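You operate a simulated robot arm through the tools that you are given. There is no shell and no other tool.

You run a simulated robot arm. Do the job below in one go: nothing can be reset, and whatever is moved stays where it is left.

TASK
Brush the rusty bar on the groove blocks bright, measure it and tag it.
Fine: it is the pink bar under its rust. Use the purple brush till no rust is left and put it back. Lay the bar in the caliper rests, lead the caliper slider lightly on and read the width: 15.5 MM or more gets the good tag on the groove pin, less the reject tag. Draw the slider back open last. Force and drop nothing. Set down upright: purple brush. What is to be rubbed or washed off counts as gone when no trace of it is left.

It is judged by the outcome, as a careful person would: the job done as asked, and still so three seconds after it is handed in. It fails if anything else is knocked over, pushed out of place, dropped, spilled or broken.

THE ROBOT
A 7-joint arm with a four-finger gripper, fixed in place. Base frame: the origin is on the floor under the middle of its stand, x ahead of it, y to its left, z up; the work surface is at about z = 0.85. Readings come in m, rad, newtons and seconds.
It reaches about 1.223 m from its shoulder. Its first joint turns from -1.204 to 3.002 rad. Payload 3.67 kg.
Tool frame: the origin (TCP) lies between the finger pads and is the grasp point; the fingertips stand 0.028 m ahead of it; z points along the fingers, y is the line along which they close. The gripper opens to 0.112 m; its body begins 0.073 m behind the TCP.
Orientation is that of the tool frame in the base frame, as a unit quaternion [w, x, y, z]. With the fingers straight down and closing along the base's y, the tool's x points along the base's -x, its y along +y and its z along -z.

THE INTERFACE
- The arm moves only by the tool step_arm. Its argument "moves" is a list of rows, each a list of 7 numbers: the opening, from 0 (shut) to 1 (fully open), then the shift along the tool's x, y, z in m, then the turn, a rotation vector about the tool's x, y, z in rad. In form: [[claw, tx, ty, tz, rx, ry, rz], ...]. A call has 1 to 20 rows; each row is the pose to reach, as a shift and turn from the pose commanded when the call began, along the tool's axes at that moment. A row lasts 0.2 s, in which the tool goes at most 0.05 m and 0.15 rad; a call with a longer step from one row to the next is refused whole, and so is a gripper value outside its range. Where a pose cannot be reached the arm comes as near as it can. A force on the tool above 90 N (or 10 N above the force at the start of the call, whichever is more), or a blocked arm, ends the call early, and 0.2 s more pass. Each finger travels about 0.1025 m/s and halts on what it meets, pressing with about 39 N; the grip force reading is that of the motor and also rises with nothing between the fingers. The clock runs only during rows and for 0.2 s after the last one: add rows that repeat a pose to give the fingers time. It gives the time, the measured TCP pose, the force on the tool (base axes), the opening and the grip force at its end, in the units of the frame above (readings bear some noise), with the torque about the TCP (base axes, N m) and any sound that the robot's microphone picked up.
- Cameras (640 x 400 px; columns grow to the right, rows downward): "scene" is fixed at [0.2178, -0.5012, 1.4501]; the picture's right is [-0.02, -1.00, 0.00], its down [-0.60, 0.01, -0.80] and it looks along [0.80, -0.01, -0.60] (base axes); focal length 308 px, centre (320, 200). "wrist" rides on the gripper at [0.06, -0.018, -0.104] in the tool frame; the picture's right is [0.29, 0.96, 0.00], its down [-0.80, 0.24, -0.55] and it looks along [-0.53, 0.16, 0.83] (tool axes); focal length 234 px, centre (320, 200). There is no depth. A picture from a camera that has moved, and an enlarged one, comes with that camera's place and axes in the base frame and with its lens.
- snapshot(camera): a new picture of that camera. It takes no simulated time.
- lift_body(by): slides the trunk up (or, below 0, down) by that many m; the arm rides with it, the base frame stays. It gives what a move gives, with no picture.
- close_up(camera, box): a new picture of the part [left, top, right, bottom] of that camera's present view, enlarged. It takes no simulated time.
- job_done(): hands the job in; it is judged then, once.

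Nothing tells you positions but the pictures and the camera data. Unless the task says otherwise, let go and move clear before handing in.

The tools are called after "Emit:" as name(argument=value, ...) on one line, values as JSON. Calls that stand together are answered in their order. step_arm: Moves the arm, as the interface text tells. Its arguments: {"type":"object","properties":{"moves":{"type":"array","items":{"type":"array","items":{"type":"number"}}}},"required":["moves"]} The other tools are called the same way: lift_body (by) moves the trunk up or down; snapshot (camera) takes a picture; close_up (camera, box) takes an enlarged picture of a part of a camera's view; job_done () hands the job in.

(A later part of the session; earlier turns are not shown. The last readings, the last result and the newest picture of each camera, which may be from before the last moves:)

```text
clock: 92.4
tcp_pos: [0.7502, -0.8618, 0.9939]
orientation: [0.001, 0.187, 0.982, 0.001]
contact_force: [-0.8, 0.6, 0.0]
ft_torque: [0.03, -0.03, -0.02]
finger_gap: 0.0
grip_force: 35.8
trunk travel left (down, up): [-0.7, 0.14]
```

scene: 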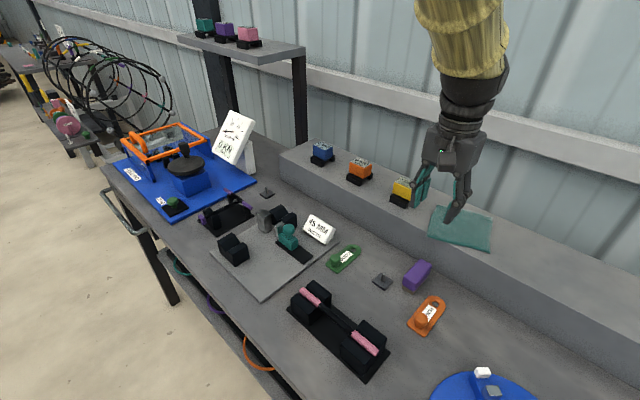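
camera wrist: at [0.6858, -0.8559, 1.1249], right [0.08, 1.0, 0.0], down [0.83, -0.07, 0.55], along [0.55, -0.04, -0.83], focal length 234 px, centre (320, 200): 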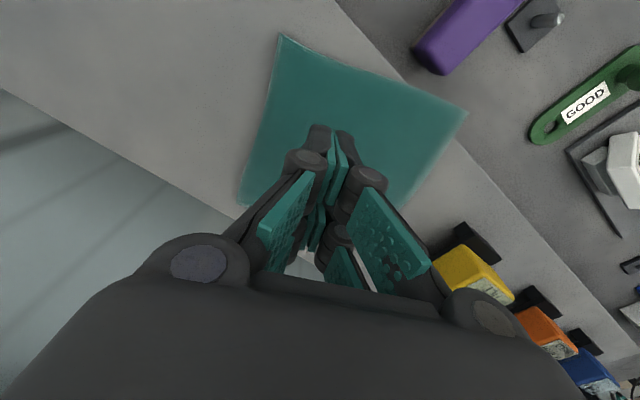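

No contact yet, so I'll keep going in small steps.

Emit:
step_arm(moves=[[0, 0, 0, 0.003, 0, 0, 0], [0, 0, 0, 0.006, 0, 0, 0], [0, 0, 0, 0.006, 0, 0, 0]])

Emit:
close_up(camera="scene", box=[400, 160, 540, 280])

```text
clock: 93.2
tcp_pos: [0.7492, -0.8586, 0.9897]
orientation: [0.0, 0.185, 0.983, 0.0]
contact_force: [0.7, -0.2, 0.6]
ft_torque: [-0.02, 0.01, 0.02]
finger_gap: 0.0
grip_force: 35.7
trunk travel left (down, up): [-0.7, 0.14]
```

```text
3.33 times, centred on (470, 220) of scene
camera zoom: at [0.2178, -0.5012, 1.4501], right [-0.02, -1.0, 0.0], down [-0.6, 0.01, -0.8], along [0.8, -0.01, -0.6], focal length 1026 px, centre (-180, 133)
```

zoom: 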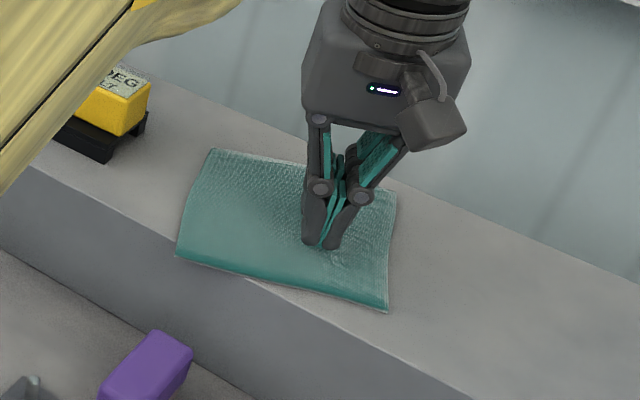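

Just about touching. I'll press a few millimetres more to get a light grip on the cloth.

Emit:
step_arm(moves=[[0, 0, 0, 0.002, 0, 0, 0], [0, 0, 0, 0.0035, 0, 0, 0], [0, 0, 0, 0.0035, 0, 0, 0]])

```text
clock: 94.0
tcp_pos: [0.7501, -0.8601, 0.9867]
orientation: [0.001, 0.186, 0.982, 0.003]
contact_force: [-0.1, -0.5, -0.4]
ft_torque: [-0.02, 0.0, 0.02]
finger_gap: 0.0
grip_force: 36.0
trunk travel left (down, up): [-0.7, 0.14]
```

Emit:
step_arm(moves=[[0, 0, 0, 0.002, 0, 0, 0], [0, 0, 0, 0.004, 0, 0, 0], [0, 0, 0, 0.004, 0, 0, 0]])

Emit:
close_up(camera="scene", box=[400, 160, 540, 280])

```text
clock: 94.8
tcp_pos: [0.7492, -0.8614, 0.9811]
orientation: [0.0, 0.186, 0.982, 0.002]
contact_force: [-0.1, -0.3, 0.0]
ft_torque: [0.03, -0.02, 0.02]
finger_gap: 0.0001
grip_force: 35.6
trunk travel left (down, up): [-0.7, 0.14]
```

```text
3.33 times, centred on (470, 220) of scene
camera zoom: at [0.2178, -0.5012, 1.4501], right [-0.02, -1.0, 0.0], down [-0.6, 0.01, -0.8], along [0.8, -0.01, -0.6], focal length 1026 px, centre (-180, 133)
```

zoom: 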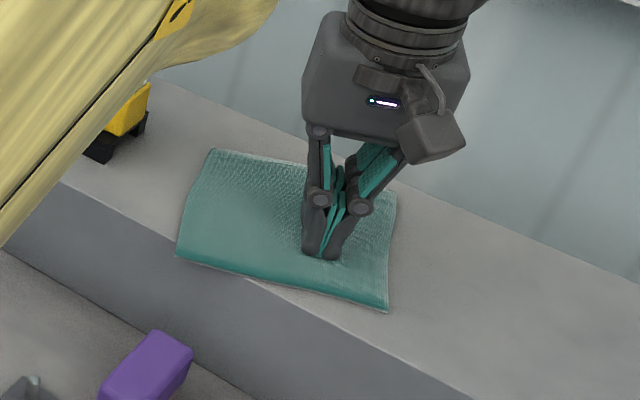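

Emit:
step_arm(moves=[[0, 0, 0, 0.003, 0, 0, 0], [0, 0, 0, 0.005, 0, 0, 0], [0, 0, 0, 0.005, 0, 0, 0]])

```text
clock: 95.6
tcp_pos: [0.749, -0.8587, 0.9785]
orientation: [0.001, 0.186, 0.983, 0.0]
contact_force: [-0.7, -0.6, 11.8]
ft_torque: [-0.01, 0.07, 0.01]
finger_gap: 0.0
grip_force: 35.8
trunk travel left (down, up): [-0.7, 0.14]
```

Light contact now, about 12 N. I'll start dragging a short way back along the shelf with a little turn, then check that the cloth follows.

Emit:
step_arm(moves=[[0, 0.003, -0.01, 0.0005, 0, 0, 0.045], [0, 0.006, -0.02, 0.0005, 0, 0, 0.09], [0, 0.009, -0.03, 0.0005, 0, 0, 0.135], [0, 0.009, -0.03, 0.0005, 0, 0, 0.135]])

Emit:
close_up(camera="scene", box=[400, 160, 540, 280])

```text
clock: 96.6
tcp_pos: [0.7298, -0.8833, 0.98]
orientation: [0.002, 0.252, 0.968, 0.0]
contact_force: [3.7, 4.1, 16.7]
ft_torque: [0.14, -0.09, 0.01]
finger_gap: 0.0
grip_force: 35.9
trunk travel left (down, up): [-0.7, 0.14]
```

```text
3.33 times, centred on (470, 220) of scene
camera zoom: at [0.2178, -0.5012, 1.4501], right [-0.02, -1.0, 0.0], down [-0.6, 0.01, -0.8], along [0.8, -0.01, -0.6], focal length 1026 px, centre (-180, 133)
```

zoom: 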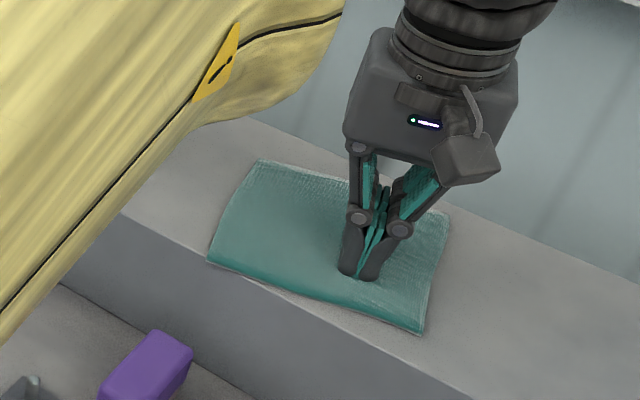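

The cloth follows and turns nicely with the fingertips. I'll continue the drag and turn toward its original position.

Emit:
step_arm(moves=[[0, 0.001, -0.01, 0, 0, 0, 0.05], [0, 0.002, -0.02, 0, 0, 0, 0.1], [0, 0.003, -0.03, 0, 0, 0, 0.15], [0, 0.005, -0.04, 0, 0, 0, 0.2], [0, 0.006, -0.05, 0, 0, 0, 0.25], [0, 0.0074, -0.06, 0, 0, 0, 0.288], [0, 0.0074, -0.0613, 0, 0, 0, 0.288]])

Emit:
close_up(camera="scene", box=[440, 160, 580, 300])

```text
clock: 98.2
tcp_pos: [0.694, -0.9338, 0.9792]
orientation: [0.0, 0.388, 0.921, 0.002]
contact_force: [2.4, 3.8, 14.3]
ft_torque: [0.14, -0.06, -0.01]
finger_gap: 0.0
grip_force: 36.1
trunk travel left (down, up): [-0.7, 0.14]
```

```text
2.86 times, centred on (510, 230) of scene
camera zoom: at [0.2178, -0.5012, 1.4501], right [-0.02, -1.0, 0.0], down [-0.6, 0.01, -0.8], along [0.8, -0.01, -0.6], focal length 879 px, centre (-223, 114)
```

zoom: 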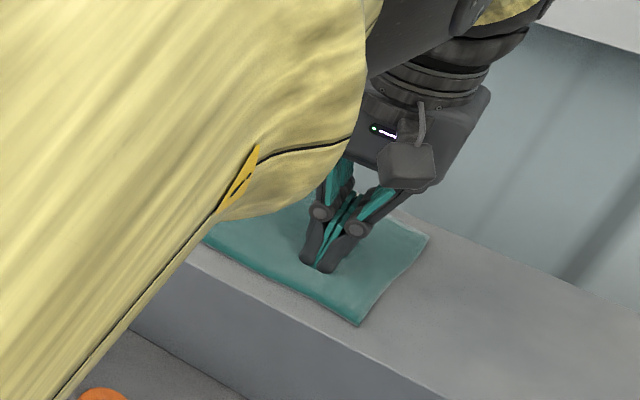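

The visible corners are now within about 5 mm of their original places. I'll lift straight off and check.

Emit:
step_arm(moves=[[0, 0, 0, -0.004, 0, 0, 0], [0, 0, 0, -0.01, 0, 0, 0], [0, 0, 0, -0.03, 0, 0, 0], [0, 0, 0, -0.07, 0, 0, 0], [0, 0, 0.03, -0.1, 0, 0, 0], [0.3, 0.03, 0.06, -0.11, 0, 0, 0], [0.5, 0.07, 0.08, -0.11, 0, 0, 0], [0.5, 0.11, 0.1, -0.11, 0, 0, 0], [0.5, 0.11, 0.1, -0.11, 0, 0, 0]])

Emit:
snapshot(camera="scene")

Emit:
close_up(camera="scene", box=[440, 160, 580, 300])

```text
clock: 100.2
tcp_pos: [0.6892, -0.7767, 1.0958]
orientation: [0.003, 0.387, 0.922, -0.004]
contact_force: [0.5, 0.9, 2.3]
ft_torque: [-0.06, 0.16, 0.02]
finger_gap: 0.0563
grip_force: 0.1
trunk travel left (down, up): [-0.7, 0.14]
```

```text
taken
```

scene: 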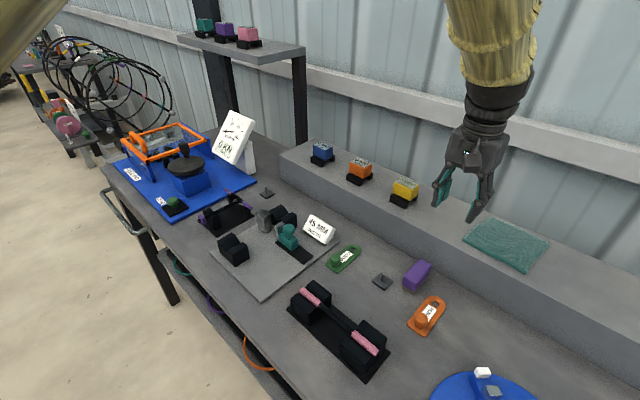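

```text
2.86 times, centred on (510, 230) of scene
camera zoom: at [0.2178, -0.5012, 1.4501], right [-0.02, -1.0, 0.0], down [-0.6, 0.01, -0.8], along [0.8, -0.01, -0.6], focal length 879 px, centre (-223, 114)
```

zoom: 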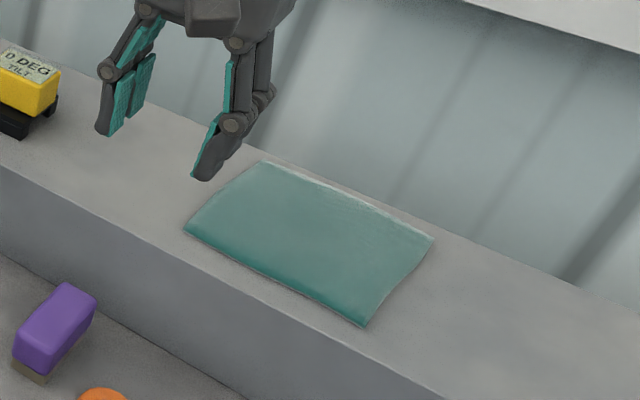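

The cloth is back within a few millimetres of its original place. Now I'll go back for the brush on the bench.

Emit:
step_arm(moves=[[0.6, 0.02, 0.015, 0, 0, 0, 0], [0.7, 0.04, 0.025, 0, 0, 0, 0], [0.7, 0.047, 0.029, 0, 0, 0, 0], [0.7, 0.047, 0.029, 0.03, 0, 0, 0], [0.7, 0.047, 0.029, 0.06, 0, 0, 0], [0.7, 0.047, 0.029, 0.06, 0, 0, 0], [0.7, 0.047, 0.029, 0.06, 0, 0, 0]])

Emit:
snapshot(camera="wrist")

```text
clock: 101.8
tcp_pos: [0.6781, -0.7407, 1.0226]
orientation: [-0.002, 0.389, 0.921, 0.005]
contact_force: [-0.8, 0.6, 0.1]
ft_torque: [0.0, -0.07, -0.01]
finger_gap: 0.0786
grip_force: 0.1
trunk travel left (down, up): [-0.7, 0.14]
```

```text
taken
camera wrist: at [0.6222, -0.7105, 1.1282], right [0.49, 0.87, 0.01], down [0.73, -0.41, 0.55], along [0.48, -0.26, -0.83], focal length 234 px, centre (320, 200)
```

wrist: 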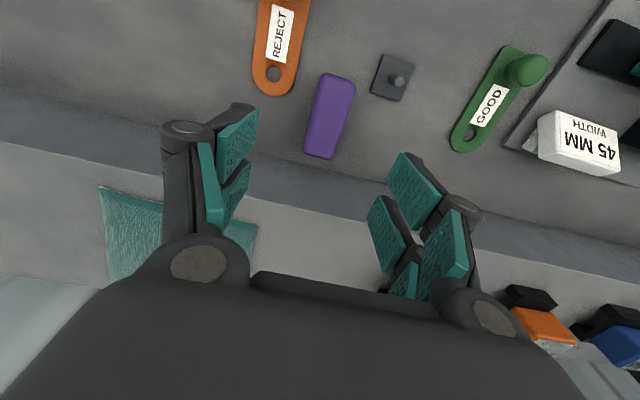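

The brush is about 10 mm off in both directions from the gripper axis. I'll correct that and descend partway with a narrower opening, then check again.

Emit:
step_arm(moves=[[0.6, 0.01, 0.0094, 0.02, 0.004, 0, 0], [0.6, 0.01, 0.0094, 0.05, 0.006, 0, 0], [0.6, 0.01, 0.0094, 0.07, 0.006, 0, 0], [0.6, 0.01, 0.0094, 0.07, 0.006, 0, 0], [0.6, 0.01, 0.0094, 0.07, 0.006, 0, 0]])

Emit:
snapshot(camera="wrist")

```text
clock: 103.0
tcp_pos: [0.6758, -0.7211, 0.9568]
orientation: [-0.001, 0.39, 0.921, -0.001]
contact_force: [-0.2, 0.5, 0.8]
ft_torque: [-0.03, 0.01, -0.02]
finger_gap: 0.067
grip_force: 0.0
trunk travel left (down, up): [-0.7, 0.14]
```

```text
taken
camera wrist: at [0.6211, -0.6887, 1.0625], right [0.48, 0.87, 0.0], down [0.73, -0.4, 0.55], along [0.48, -0.27, -0.83], focal length 234 px, centre (320, 200)
```

wrist: 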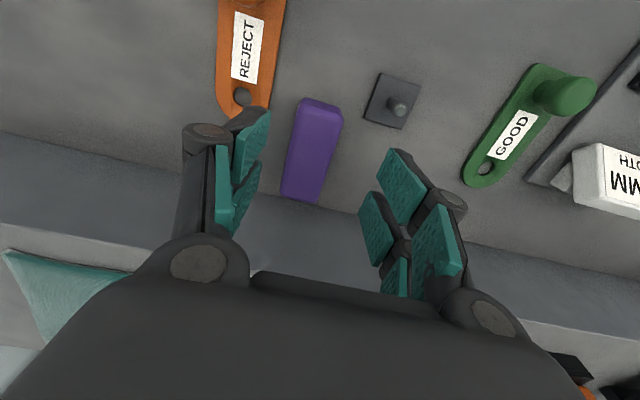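

Emit:
step_arm(moves=[[0.6, -0.004, -0.0045, 0.01, 0, 0, 0], [0.6, -0.004, -0.0045, 0.025, 0, 0, 0], [0.6, -0.004, -0.0045, 0.038, 0, 0, 0], [0.6, -0.004, -0.0045, 0.043, 0, 0, 0], [0.6, -0.004, -0.0045, 0.043, 0, 0, 0]])

Emit:
snapshot(camera="wrist")

```text
clock: 104.2
tcp_pos: [0.6767, -0.7198, 0.9184]
orientation: [0.0, 0.389, 0.921, -0.004]
contact_force: [1.0, 0.1, -0.3]
ft_torque: [0.01, 0.07, 0.02]
finger_gap: 0.0673
grip_force: 0.0
trunk travel left (down, up): [-0.7, 0.14]
```

```text
taken
camera wrist: at [0.6208, -0.6877, 1.023], right [0.48, 0.88, -0.01], down [0.73, -0.4, 0.55], along [0.48, -0.27, -0.83], focal length 234 px, centre (320, 200)
```

wrist: 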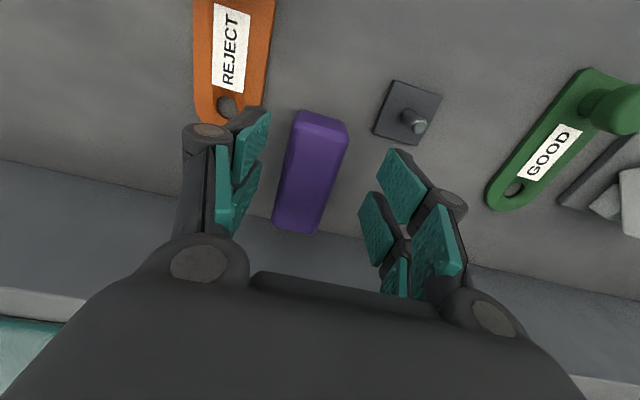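

Nearly centred. I'll make a small correction and close on the brush.

Emit:
step_arm(moves=[[0.6, -0.003, -0.004, 0.003, 0, 0, 0], [0.6, -0.003, -0.004, 0.003, 0, 0, 0], [0.45, -0.003, -0.004, 0.003, 0, 0, 0], [0.35, -0.003, -0.004, 0.003, 0, 0, 0], [0.2, -0.003, -0.004, 0.003, 0, 0, 0], [0, -0.003, -0.004, 0.003, 0, 0, 0], [0, -0.003, -0.004, 0.003, 0, 0, 0], [0, -0.003, -0.004, -0.01, 0, 0, 0], [0, -0.003, -0.004, -0.04, 0, 0, 0], [0, -0.003, -0.004, -0.08, 0, 0, 0], [0, -0.003, -0.004, -0.12, 0, 0, 0], [0, -0.003, -0.004, -0.15, 0, 0, 0], [0, -0.003, -0.004, -0.15, 0, 0, 0]])

Emit:
snapshot(camera="wrist")

Emit:
snapshot(camera="scene")

```text
clock: 107.0
tcp_pos: [0.676, -0.73, 1.0626]
orientation: [-0.002, 0.389, 0.921, 0.0]
contact_force: [-0.8, -0.1, -1.0]
ft_torque: [-0.01, 0.01, -0.01]
finger_gap: 0.0333
grip_force: 38.9
trunk travel left (down, up): [-0.7, 0.14]
```

```text
taken
camera wrist: at [0.622, -0.6987, 1.1678], right [0.48, 0.88, 0.0], down [0.73, -0.4, 0.55], along [0.48, -0.27, -0.83], focal length 234 px, centre (320, 200)
```

wrist: 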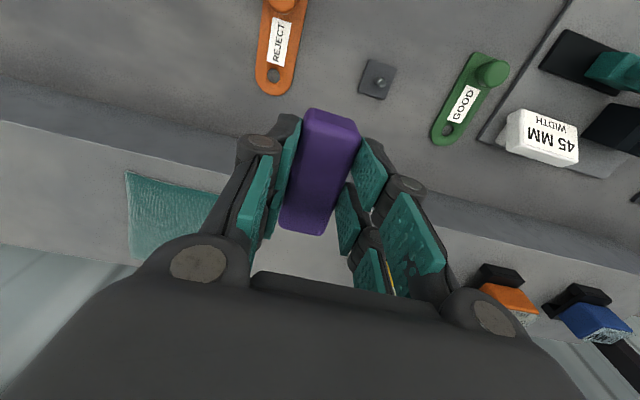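

```text
taken
```

scene: 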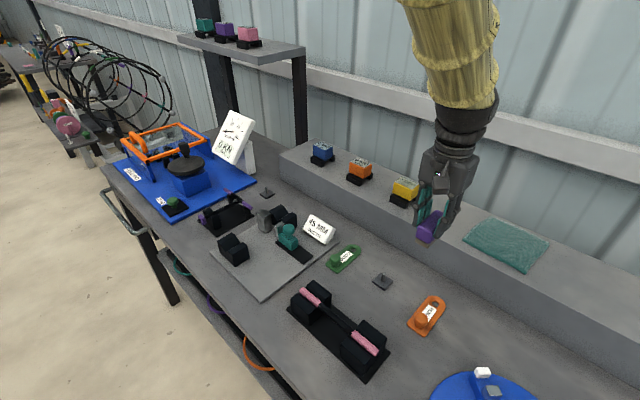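

The brush is gripped and lifted cleanly. I'll carry it back over its original place on the cloth's edge.

Emit:
step_arm(moves=[[0, -0.025, -0.01, -0.015, 0, 0, 0], [0, -0.055, -0.02, -0.02, 0, 0, 0], [0, -0.085, -0.03, -0.02, 0, 0, 0], [0, -0.115, -0.042, -0.02, 0, 0, 0], [0, -0.145, -0.053, -0.015, 0, 0, 0], [0, -0.164, -0.061, 0, 0, 0, -0.014], [0, -0.164, -0.061, 0.02, 0, 0, -0.014], [0, -0.164, -0.061, 0.02, 0, 0, -0.014], [0, -0.164, -0.061, 0.02, 0, 0, -0.014]])

Emit:
close_up(camera="scene", box=[440, 160, 580, 300])

Emit:
snapshot(camera="wrist")

```text
clock: 109.0
tcp_pos: [0.7475, -0.8923, 1.0436]
orientation: [-0.002, 0.382, 0.924, -0.001]
contact_force: [0.7, 0.4, -1.6]
ft_torque: [0.0, 0.0, 0.01]
finger_gap: 0.0333
grip_force: 38.7
trunk travel left (down, up): [-0.7, 0.14]
```

```text
2.86 times, centred on (510, 230) of scene
camera zoom: at [0.2178, -0.5012, 1.4501], right [-0.02, -1.0, 0.0], down [-0.6, 0.01, -0.8], along [0.8, -0.01, -0.6], focal length 879 px, centre (-223, 114)
```

zoom: 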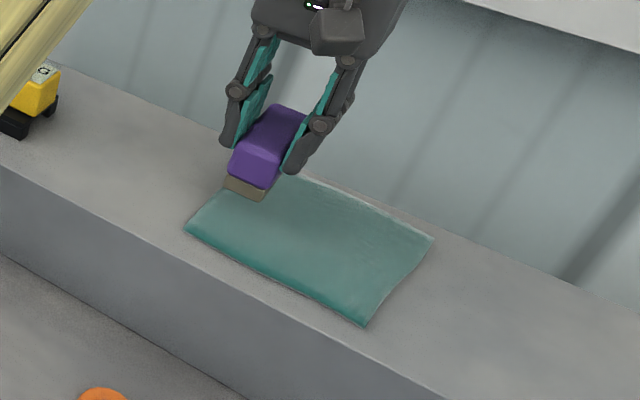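

```text
taken
camera wrist: at [0.692, -0.8618, 1.1488], right [0.47, 0.88, 0.0], down [0.74, -0.39, 0.55], along [0.49, -0.26, -0.83], focal length 234 px, centre (320, 200)
```

wrist: 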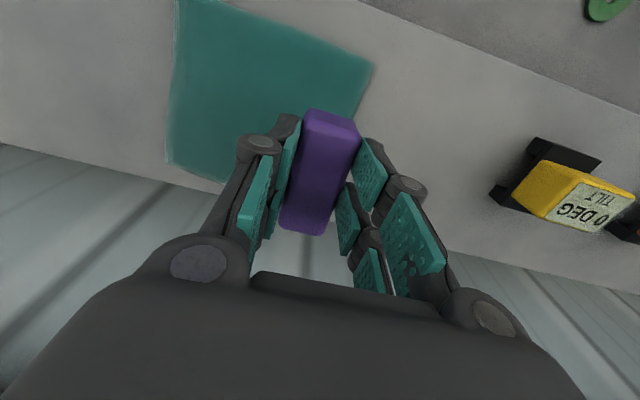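

The brush is lined up over its original spot. I'll lower it very gently to avoid squeezing the cloth.

Emit:
step_arm(moves=[[0, -0.004, 0, 0.008, 0, 0, 0], [0, -0.004, 0, 0.015, 0, 0, 0], [0, -0.004, 0, 0.02, 0, 0, 0], [0, -0.004, 0, 0.023, 0, 0, 0], [0, -0.004, 0, 0.023, 0, 0, 0]])

Emit:
close_up(camera="scene", box=[440, 160, 580, 300])

```text
clock: 110.2
tcp_pos: [0.7493, -0.8959, 1.0194]
orientation: [-0.002, 0.382, 0.924, 0.0]
contact_force: [-0.4, 0.4, 1.5]
ft_torque: [-0.01, 0.0, -0.03]
finger_gap: 0.0333
grip_force: 39.0
trunk travel left (down, up): [-0.7, 0.14]
```

```text
2.86 times, centred on (510, 230) of scene
camera zoom: at [0.2178, -0.5012, 1.4501], right [-0.02, -1.0, 0.0], down [-0.6, 0.01, -0.8], along [0.8, -0.01, -0.6], focal length 879 px, centre (-223, 114)
```

zoom: 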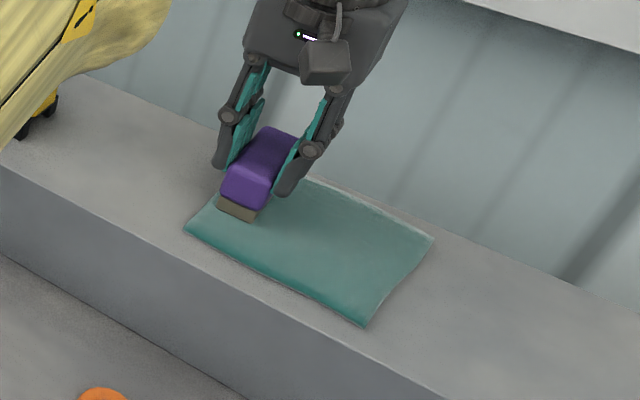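

Emit:
step_arm(moves=[[0, 0, 0, 0.0015, 0, 0, 0], [0, 0, 0, 0.0015, 0, 0, 0]])

```text
clock: 110.8
tcp_pos: [0.7506, -0.8924, 1.0204]
orientation: [-0.001, 0.382, 0.924, -0.002]
contact_force: [0.9, -0.1, -1.2]
ft_torque: [0.0, 0.03, 0.0]
finger_gap: 0.0332
grip_force: 39.2
trunk travel left (down, up): [-0.7, 0.14]
```

Emit:
step_arm(moves=[[0, 0, 0, 0.0015, 0, 0, 0], [0, 0, 0, 0.002, 0, 0, 0], [0, 0, 0, 0.002, 0, 0, 0]])

Emit:
close_up(camera="scene", box=[460, 180, 540, 260])

```text
clock: 111.6
tcp_pos: [0.7493, -0.8917, 1.0193]
orientation: [-0.001, 0.382, 0.924, -0.001]
contact_force: [-0.7, -1.5, 0.6]
ft_torque: [0.01, 0.0, 0.03]
finger_gap: 0.033
grip_force: 39.3
trunk travel left (down, up): [-0.7, 0.14]
```

```text
5.00 times, centred on (500, 220) of scene
camera zoom: at [0.2178, -0.5012, 1.4501], right [-0.02, -1.0, 0.0], down [-0.6, 0.01, -0.8], along [0.8, -0.01, -0.6], focal length 1539 px, centre (-580, 100)
```

zoom: 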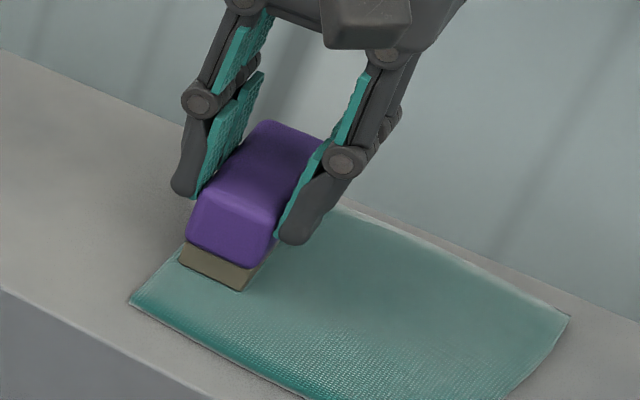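

The bristles look to be just touching the cloth. I'll go one more millimetre, then open gently and rise.

Emit:
step_arm(moves=[[0, 0, 0, 0.0012, 0, 0, 0], [0, 0, 0, 0.0012, 0, 0, 0], [0.32, 0, 0, 0.0012, 0, 0, 0], [0.38, 0, 0, 0.0012, 0, 0, 0], [0.5, 0, 0, 0.0012, 0, 0, 0], [0.7, 0, 0, 0.0012, 0, 0, 0], [0.7, 0, 0, -0.01, 0, 0, 0], [0.7, 0, 0, -0.04, 0, 0, 0], [0.7, 0, 0, -0.08, 0, 0, 0], [0.7, 0, 0, -0.12, 0, 0, 0], [0.7, 0, 0, -0.12, 0, 0, 0]])

Emit:
close_up(camera="scene", box=[440, 190, 560, 280])

Emit:
snapshot(camera="wrist")

```text
clock: 114.0
tcp_pos: [0.7514, -0.8857, 1.1415]
orientation: [-0.001, 0.382, 0.924, -0.003]
contact_force: [0.4, 0.2, -0.2]
ft_torque: [-0.03, 0.04, 0.0]
finger_gap: 0.0785
grip_force: 0.1
trunk travel left (down, up): [-0.7, 0.14]
```

```text
4.44 times, centred on (500, 235) of scene
camera zoom: at [0.2178, -0.5012, 1.4501], right [-0.02, -1.0, 0.0], down [-0.6, 0.01, -0.8], along [0.8, -0.01, -0.6], focal length 1368 px, centre (-480, 44)
```

zoom: 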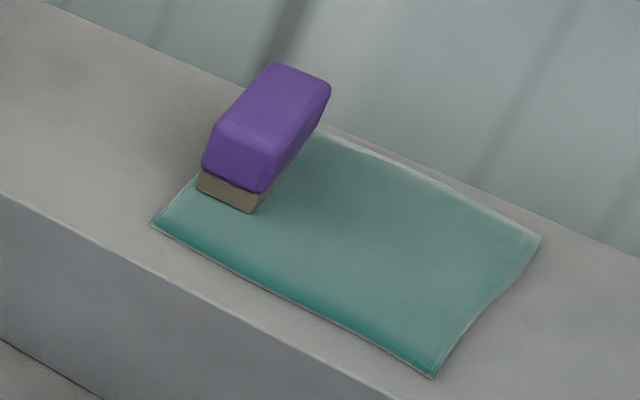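

```text
taken
camera wrist: at [0.6953, -0.855, 1.246], right [0.47, 0.88, -0.01], down [0.74, -0.39, 0.55], along [0.49, -0.27, -0.83], focal length 234 px, centre (320, 200)
```

wrist: 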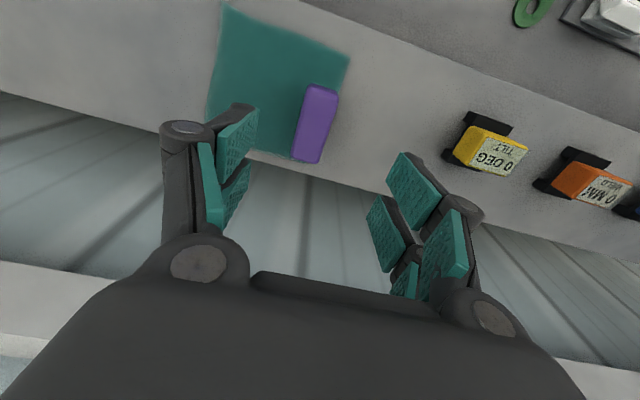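

The brush stands upright on the cloth, and both match the original picture to within millimetres. Next is the bar, so I'll move over the caliper station first to see its rests, anvil and slider.

Emit:
step_arm(moves=[[0.7, 0.01, 0.01, -0.03, 0, 0, 0], [0.7, 0.03, 0.03, -0.06, 0, 0, 0], [0.7, 0.06, 0.06, -0.06, 0, 0, 0], [0.7, 0.09, 0.09, -0.06, 0, 0, 0], [0.7, 0.12, 0.125, -0.06, 0, 0, 0], [0.7, 0.15, 0.16, -0.06, 0, 0, 0], [0.7, 0.18, 0.195, -0.06, 0, 0, 0], [0.7, 0.21, 0.23, -0.06, 0, 0, 0], [0.7, 0.24, 0.26, -0.06, 0, 0, 0], [0.7, 0.27, 0.29, -0.06, 0, 0, 0], [0.7, 0.29, 0.314, -0.06, 0, 0, 0], [0.7, 0.29, 0.314, -0.06, 0, 0, 0]])

Emit:
snapshot(camera="wrist")

Emit:
snapshot(camera="scene")

```text
clock: 116.6
tcp_pos: [0.764, -0.4669, 1.195]
orientation: [-0.002, 0.382, 0.924, -0.001]
contact_force: [-0.1, -0.6, -0.1]
ft_torque: [0.01, 0.0, -0.01]
finger_gap: 0.0784
grip_force: 0.0
trunk travel left (down, up): [-0.7, 0.14]
```

```text
taken
camera wrist: at [0.7084, -0.4358, 1.3003], right [0.47, 0.88, 0.0], down [0.74, -0.39, 0.55], along [0.49, -0.26, -0.83], focal length 234 px, centre (320, 200)
```

wrist: 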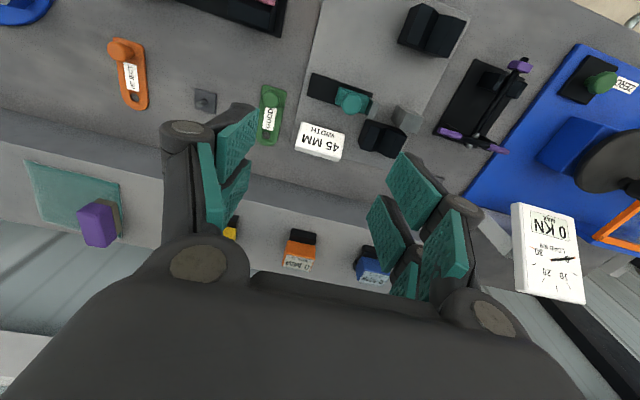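

```text
taken
```

scene: 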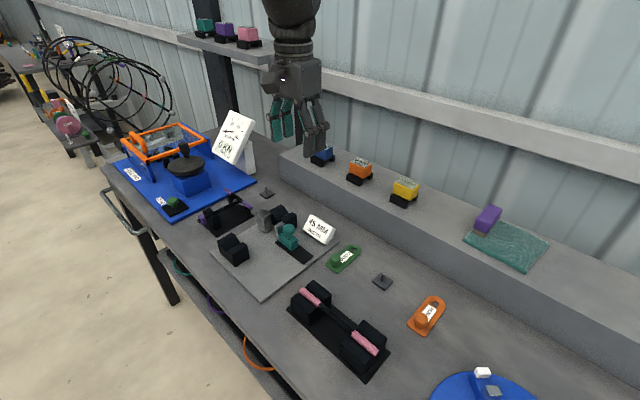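

I can see the caliper from above: two black V rests, a fixed steel anvil and the teal slider. I'll zoom in from both cameras.

Emit:
close_up(camera="wrist", box=[280, 0, 500, 180])

Emit:
close_up(camera="scene", box=[205, 185, 345, 305])

Emit:
close_up(camera="scene", box=[250, 195, 340, 265])

```text
2.22 times, centred on (390, 90) of wrist
camera zoom: at [0.7084, -0.4358, 1.3003], right [0.47, 0.88, 0.0], down [0.74, -0.39, 0.55], along [0.49, -0.26, -0.83], focal length 520 px, centre (164, 444)
```

zoom: 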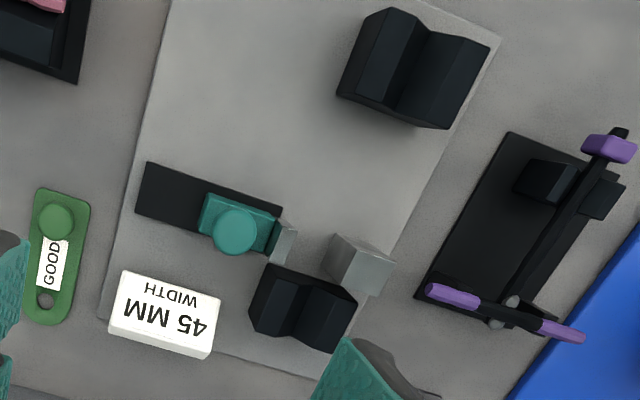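

```text
3.33 times, centred on (275, 245) of scene
camera zoom: at [0.2178, -0.5012, 1.4501], right [-0.02, -1.0, 0.0], down [-0.6, 0.01, -0.8], along [0.8, -0.01, -0.6], focal length 1026 px, centre (470, 50)
```

zoom: 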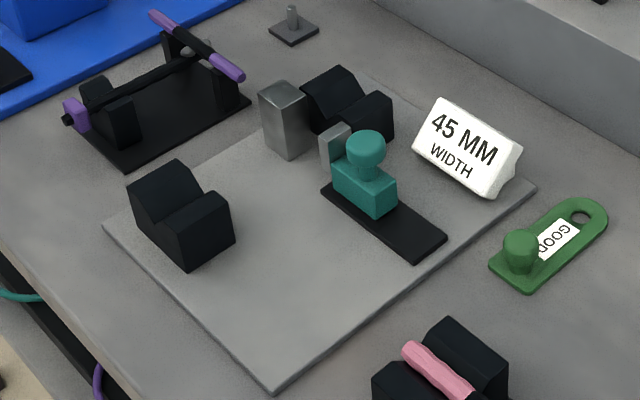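

```text
5.71 times, centred on (295, 230) of scene
camera zoom: at [0.2178, -0.5012, 1.4501], right [-0.02, -1.0, 0.0], down [-0.6, 0.01, -0.8], along [0.8, -0.01, -0.6], focal length 1759 px, centre (463, 29)
```

zoom: 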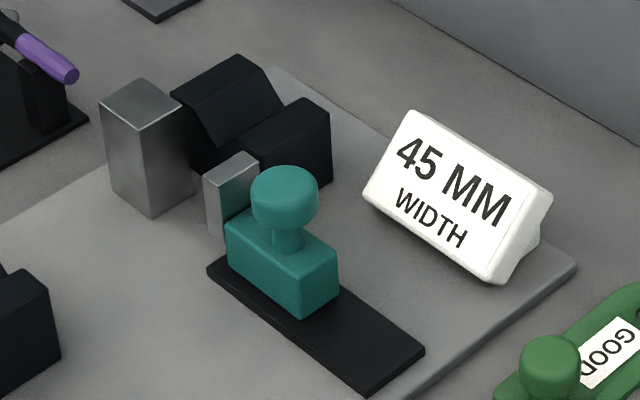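

The bar should lie across the two V rests, with the anvil on one side and the sliding jaw on the other. I'll move the camera directly over the caliper for a straighter, closer view.

Emit:
step_arm(moves=[[0.7, 0.02, 0.03, 0.01, 0, 0, 0], [0.7, 0.04, 0.06, 0.02, 0, 0, 0], [0.7, 0.06, 0.09, 0.04, 0, 0, 0], [0.7, 0.07, 0.121, 0.06, 0, 0, 0], [0.7, 0.07, 0.121, 0.07, 0, 0, 0], [0.7, 0.07, 0.121, 0.07, 0, 0, 0]])

Emit:
snapshot(camera="wrist")

Emit:
close_up(camera="wrist", box=[200, 0, 400, 160])

```text
clock: 118.0
tcp_pos: [0.8004, -0.3279, 1.1284]
orientation: [0.0, 0.382, 0.924, -0.003]
contact_force: [-0.4, 0.2, 0.2]
ft_torque: [-0.01, 0.06, 0.02]
finger_gap: 0.0785
grip_force: 0.0
trunk travel left (down, up): [-0.7, 0.14]
```

```text
taken
camera wrist: at [0.7448, -0.2961, 1.2336], right [0.47, 0.88, 0.0], down [0.74, -0.39, 0.55], along [0.49, -0.26, -0.83], focal length 234 px, centre (320, 200)
```

wrist: 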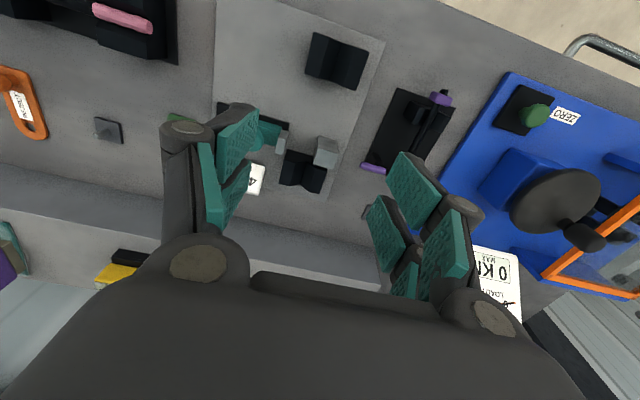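

```text
2.50 times, centred on (300, 80) of wrist
camera zoom: at [0.7448, -0.2961, 1.2336], right [0.47, 0.88, 0.0], down [0.74, -0.39, 0.55], along [0.49, -0.26, -0.83], focal length 585 px, centre (370, 500)
```

zoom: 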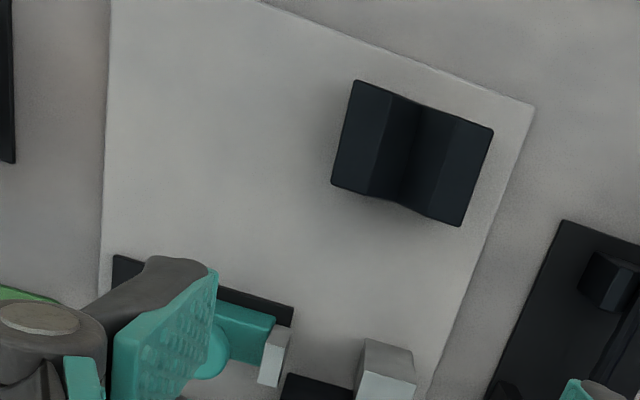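

Rest 1 shows clearly. I'll zoom from the scene camera on each rest and the jaw area to pin down the geometry.

Emit:
close_up(camera="scene", box=[210, 225, 260, 275])

Emit:
close_up(camera="scene", box=[250, 195, 310, 255])

Emit:
snapshot(camera="scene")

```text
8.00 times, centred on (235, 250) of scene
camera zoom: at [0.2178, -0.5012, 1.4501], right [-0.02, -1.0, 0.0], down [-0.6, 0.01, -0.8], along [0.8, -0.01, -0.6], focal length 2462 px, centre (1000, -200)
```

zoom: 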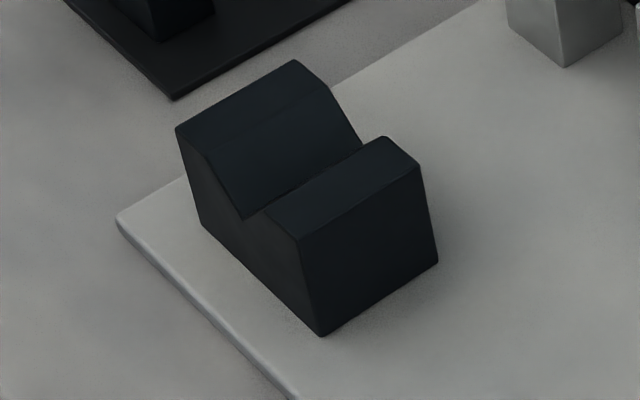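

```text
6.67 times, centred on (280, 225) of scene
camera zoom: at [0.2178, -0.5012, 1.4501], right [-0.02, -1.0, 0.0], down [-0.6, 0.01, -0.8], along [0.8, -0.01, -0.6], focal length 2052 px, centre (587, 33)
```

zoom: 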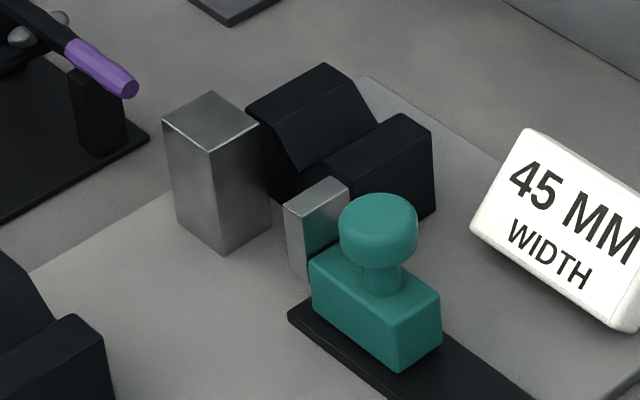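

```text
taken
```

scene: 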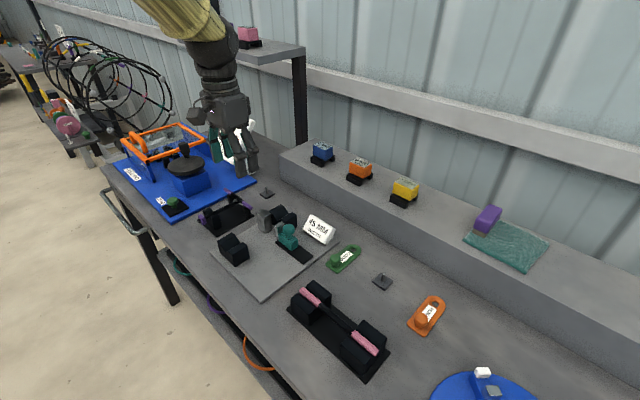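

I've worked out the layout: the rests' grooves run front to back and their line is centred near (0.83,-0.35), with the jaw close to the wall-side rest. Now I'll go back over the bar, turned so the fingers close across it, to pick it up by its middle.

Emit:
step_arm(moves=[[0.7, 0.001, -0.025, -0.02, 0, 0, -0.13], [0.7, 0.003, -0.055, -0.02, 0, 0, -0.26], [0.7, 0.005, -0.085, -0.02, 0, 0, -0.39], [0.7, 0.007, -0.115, -0.02, 0, 0, -0.52], [0.7, 0.009, -0.145, -0.02, 0, 0, -0.65], [0.7, 0.011, -0.175, -0.02, 0, 0, -0.78], [0.7, 0.013, -0.205, -0.02, 0, 0, -0.91], [0.7, 0.015, -0.235, -0.02, 0, 0, -1.04], [0.7, 0.017, -0.265, -0.01, 0, 0, -1.17], [0.7, 0.019, -0.29, 0, 0, 0, -1.3], [0.7, 0.021, -0.31, 0.02, 0, 0, -1.43], [0.7, 0.0213, -0.3224, 0.04, 0, 0, -1.55], [0.7, 0.0213, -0.3224, 0.06, 0, 0, -1.583], [0.7, 0.0213, -0.3224, 0.06, 0, 0, -1.583], [0.7, 0.0213, -0.3224, 0.06, 0, 0, -1.583]])

Emit:
snapshot(camera="wrist")

Emit:
snapshot(camera="scene")

```text
clock: 121.2
tcp_pos: [0.5588, -0.5443, 1.0677]
orientation: [-0.002, -0.39, 0.921, 0.0]
contact_force: [0.0, -0.1, 1.1]
ft_torque: [-0.04, 0.01, -0.02]
finger_gap: 0.0782
grip_force: 0.0
trunk travel left (down, up): [-0.7, 0.14]
```

```text
taken
camera wrist: at [0.5305, -0.5976, 1.1738], right [-0.89, 0.46, 0.0], down [0.39, 0.74, 0.55], along [0.25, 0.49, -0.83], focal length 234 px, centre (320, 200)
```

wrist: 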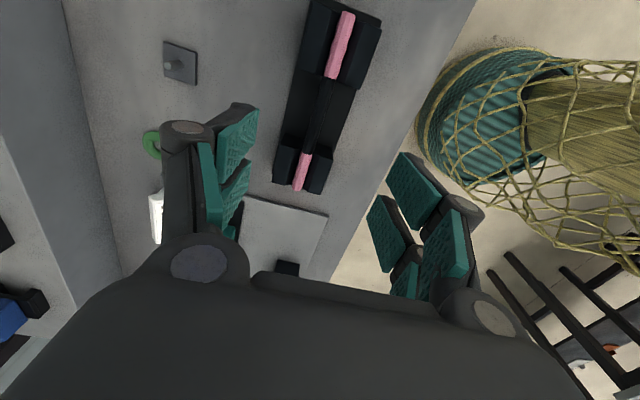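

```text
taken
```

scene: 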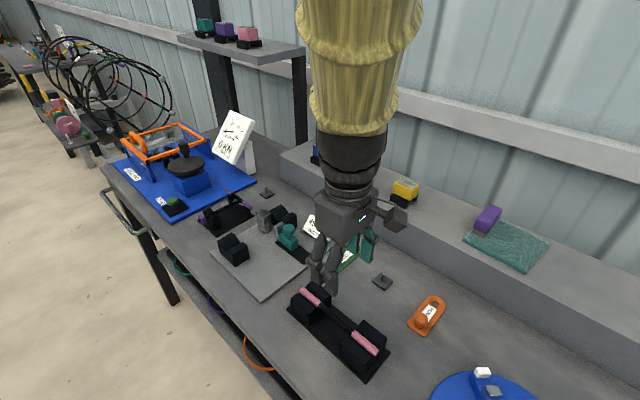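

The bar is centred laterally under the gripper, and the free gap between the blocks leaves room for the fingers. I'll align the yaw and come down partway to re-check.

Emit:
step_arm(moves=[[0.6, -0.002, 0, 0.03, 0, 0, -0.012], [0.5, -0.002, 0, 0.06, 0, 0, -0.023], [0.5, -0.002, 0, 0.09, 0, 0, -0.023], [0.5, -0.002, 0, 0.11, 0, 0, -0.023], [0.5, -0.002, 0, 0.115, 0, 0, -0.023], [0.5, -0.002, 0, 0.115, 0, 0, -0.023]])

Emit:
snapshot(camera="wrist")

Emit:
close_up(camera="scene", box=[280, 240, 400, 380])

```text
clock: 122.6
tcp_pos: [0.5604, -0.5424, 0.9529]
orientation: [-0.001, -0.4, 0.916, 0.0]
contact_force: [-0.9, 0.1, -0.8]
ft_torque: [0.02, 0.0, -0.03]
finger_gap: 0.0561
grip_force: 0.0
trunk travel left (down, up): [-0.7, 0.14]
```

```text
taken
camera wrist: at [0.5322, -0.5968, 1.0583], right [-0.9, 0.44, 0.0], down [0.37, 0.75, 0.55], along [0.24, 0.5, -0.83], focal length 234 px, centre (320, 200)
```

wrist: 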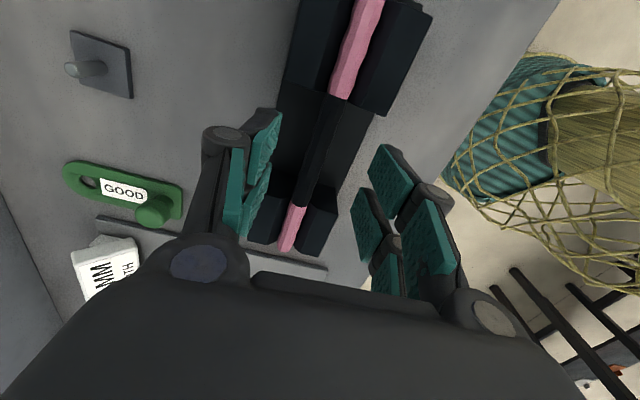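

```text
2.86 times, centred on (340, 310) of scene
camera zoom: at [0.2178, -0.5012, 1.4501], right [-0.02, -1.0, 0.0], down [-0.6, 0.01, -0.8], along [0.8, -0.01, -0.6], focal length 879 px, centre (263, -114)
```

zoom: 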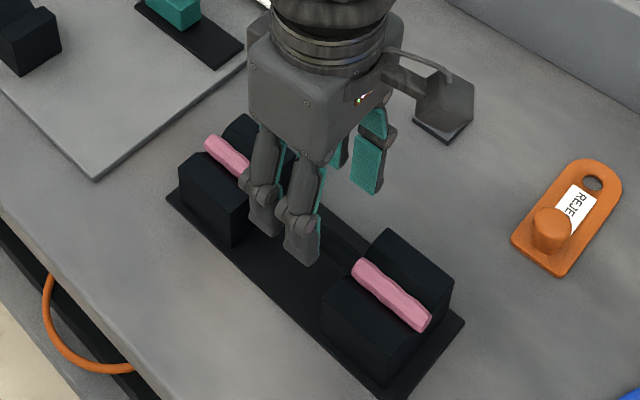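

Alignment is good to within a degree or two. I'll descend so the pads are at the bar's height and close gently.

Emit:
step_arm(moves=[[0.5, 0, 0, 0.015, 0, 0, 0.01], [0.5, 0, 0, 0.03, 0, 0, 0.02], [0.5, 0, 0, 0.042, 0, 0, 0.02], [0.5, 0, 0, 0.048, 0, 0, 0.02], [0.5, 0, 0, 0.048, 0, 0, 0.02]])

Emit:
snapshot(camera="wrist")

Emit:
close_up(camera="scene", box=[280, 240, 400, 380])

```text
clock: 123.8
tcp_pos: [0.5586, -0.542, 0.905]
orientation: [-0.002, -0.391, 0.921, -0.001]
contact_force: [0.2, -0.7, -0.2]
ft_torque: [0.01, -0.01, 0.01]
finger_gap: 0.0558
grip_force: 0.1
trunk travel left (down, up): [-0.7, 0.14]
```

```text
taken
camera wrist: at [0.5301, -0.5958, 1.0108], right [-0.89, 0.46, 0.0], down [0.38, 0.74, 0.55], along [0.25, 0.49, -0.83], focal length 234 px, centre (320, 200)
```

wrist: 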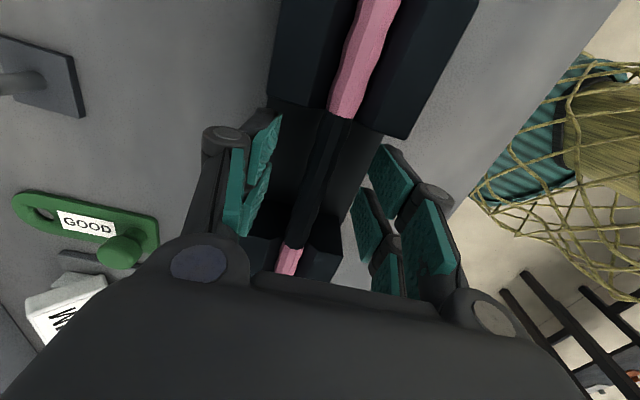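

```text
2.86 times, centred on (340, 310) of scene
camera zoom: at [0.2178, -0.5012, 1.4501], right [-0.02, -1.0, 0.0], down [-0.6, 0.01, -0.8], along [0.8, -0.01, -0.6], focal length 879 px, centre (263, -114)
```

zoom: 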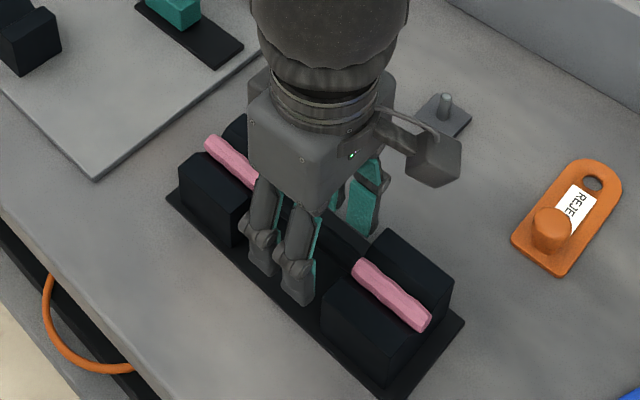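

The fingers straddle the bar between the blocks. Closing now.

Emit:
step_arm(moves=[[0.35, 0, 0, 0, 0, 0, 0], [0.25, 0, 0, 0, 0, 0, 0], [0.15, 0, 0, 0, 0, 0, 0], [0, 0, 0, 0, 0, 0, 0], [0, 0, 0, 0, 0, 0, 0], [0, 0, 0, 0, 0, 0, 0]])

Emit:
close_up(camera="scene", box=[280, 240, 400, 380])

```text
clock: 125.2
tcp_pos: [0.5595, -0.5429, 0.9054]
orientation: [-0.001, -0.39, 0.921, 0.0]
contact_force: [9.6, -10.6, 8.4]
ft_torque: [0.54, -0.81, -1.56]
finger_gap: 0.0142
grip_force: 39.4
trunk travel left (down, up): [-0.7, 0.14]
```

```text
2.86 times, centred on (340, 310) of scene
camera zoom: at [0.2178, -0.5012, 1.4501], right [-0.02, -1.0, 0.0], down [-0.6, 0.01, -0.8], along [0.8, -0.01, -0.6], focal length 879 px, centre (263, -114)
```

zoom: 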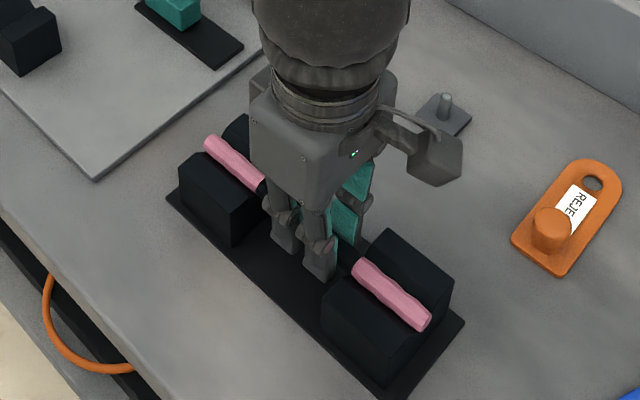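

The bar is gripped at 14 mm, with some side force from slight misalignment. I'll lift slowly straight up and check that it comes away level.

Emit:
step_arm(moves=[[0, 0, 0, -0.004, 0, 0, 0], [0, 0, 0, -0.01, 0, 0, 0], [0, 0, 0, -0.02, 0, 0, 0], [0, 0, 0, -0.04, 0, 0, 0], [0, 0, 0, -0.07, 0, 0, 0], [0, 0, 0, -0.1, 0, 0, 0], [0, 0, 0, -0.1, 0, 0, 0]])

Emit:
snapshot(camera="wrist")

Emit:
close_up(camera="scene", box=[260, 200, 420, 380])

```text
clock: 126.8
tcp_pos: [0.5604, -0.5416, 1.0046]
orientation: [-0.002, -0.391, 0.92, 0.0]
contact_force: [0.4, 0.0, -3.7]
ft_torque: [0.01, 0.01, -0.04]
finger_gap: 0.0143
grip_force: 38.9
trunk travel left (down, up): [-0.7, 0.14]
```

```text
taken
camera wrist: at [0.5319, -0.5964, 1.1102], right [-0.89, 0.46, 0.0], down [0.38, 0.74, 0.55], along [0.25, 0.49, -0.83], focal length 234 px, centre (320, 200)
```

wrist: 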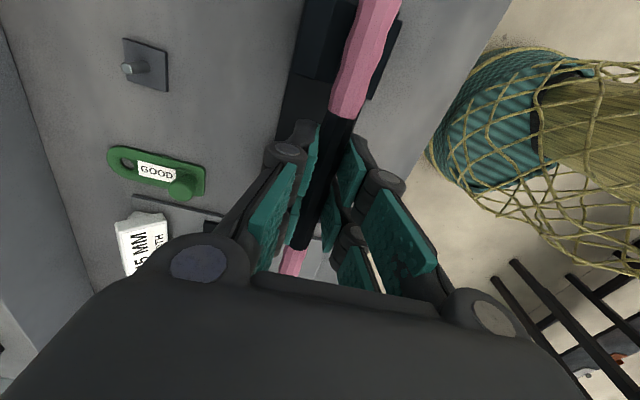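

```text
2.22 times, centred on (340, 290) of scene
camera zoom: at [0.2178, -0.5012, 1.4501], right [-0.02, -1.0, 0.0], down [-0.6, 0.01, -0.8], along [0.8, -0.01, -0.6], focal length 684 px, centre (276, 0)
```

zoom: 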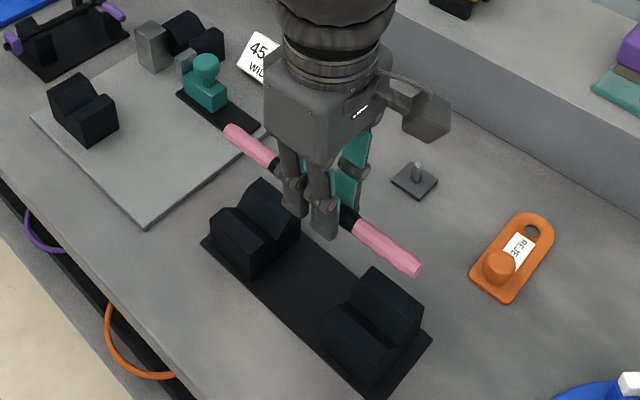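

The bar is lifted level and secure. I'll raise it, turn it a quarter turn and carry it above the caliper rests.

Emit:
step_arm(moves=[[0, 0, 0, -0.04, 0, 0, 0], [0, 0, 0, -0.08, 0, 0, 0], [0, -0.02, -0.003, -0.1, 0, 0, 0.12], [0, -0.045, -0.007, -0.1, 0, 0, 0.24], [0, -0.07, -0.011, -0.1, 0, 0, 0.36], [0, -0.095, -0.015, -0.1, 0, 0, 0.48], [0, -0.12, -0.02, -0.1, 0, 0, 0.6], [0, -0.15, -0.025, -0.1, 0, 0, 0.72], [0, -0.18, -0.03, -0.1, 0, 0, 0.84], [0, -0.21, -0.034, -0.1, 0, 0, 0.96], [0, -0.24, -0.039, -0.1, 0, 0, 1.08], [0, -0.265, -0.043, -0.1, 0, 0, 1.2], [0, -0.29, -0.047, -0.1, 0, 0, 1.32], [0, -0.31, -0.05, -0.1, 0, 0, 1.44], [0, -0.3283, -0.0536, -0.1, 0, 0, 1.575], [0, -0.3283, -0.0536, -0.1, 0, 0, 1.575], [0, -0.3283, -0.0536, -0.1, 0, 0, 1.575]])

Emit:
snapshot(camera="wrist")

Emit:
snapshot(camera="scene")

```text
clock: 130.4
tcp_pos: [0.8277, -0.342, 1.1038]
orientation: [-0.002, 0.377, 0.926, -0.002]
contact_force: [0.6, 0.1, -2.6]
ft_torque: [0.0, 0.02, -0.02]
finger_gap: 0.0141
grip_force: 39.0
trunk travel left (down, up): [-0.7, 0.14]
```

```text
taken
camera wrist: at [0.7727, -0.3114, 1.2084], right [0.46, 0.89, 0.0], down [0.74, -0.38, 0.55], along [0.49, -0.26, -0.83], focal length 234 px, centre (320, 200)
```

wrist: 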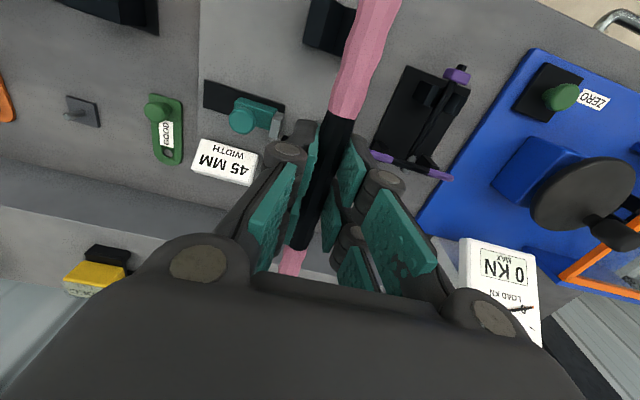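

```text
taken
```

scene: 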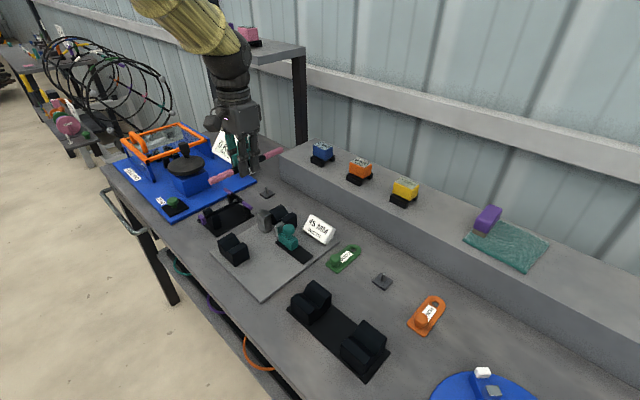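

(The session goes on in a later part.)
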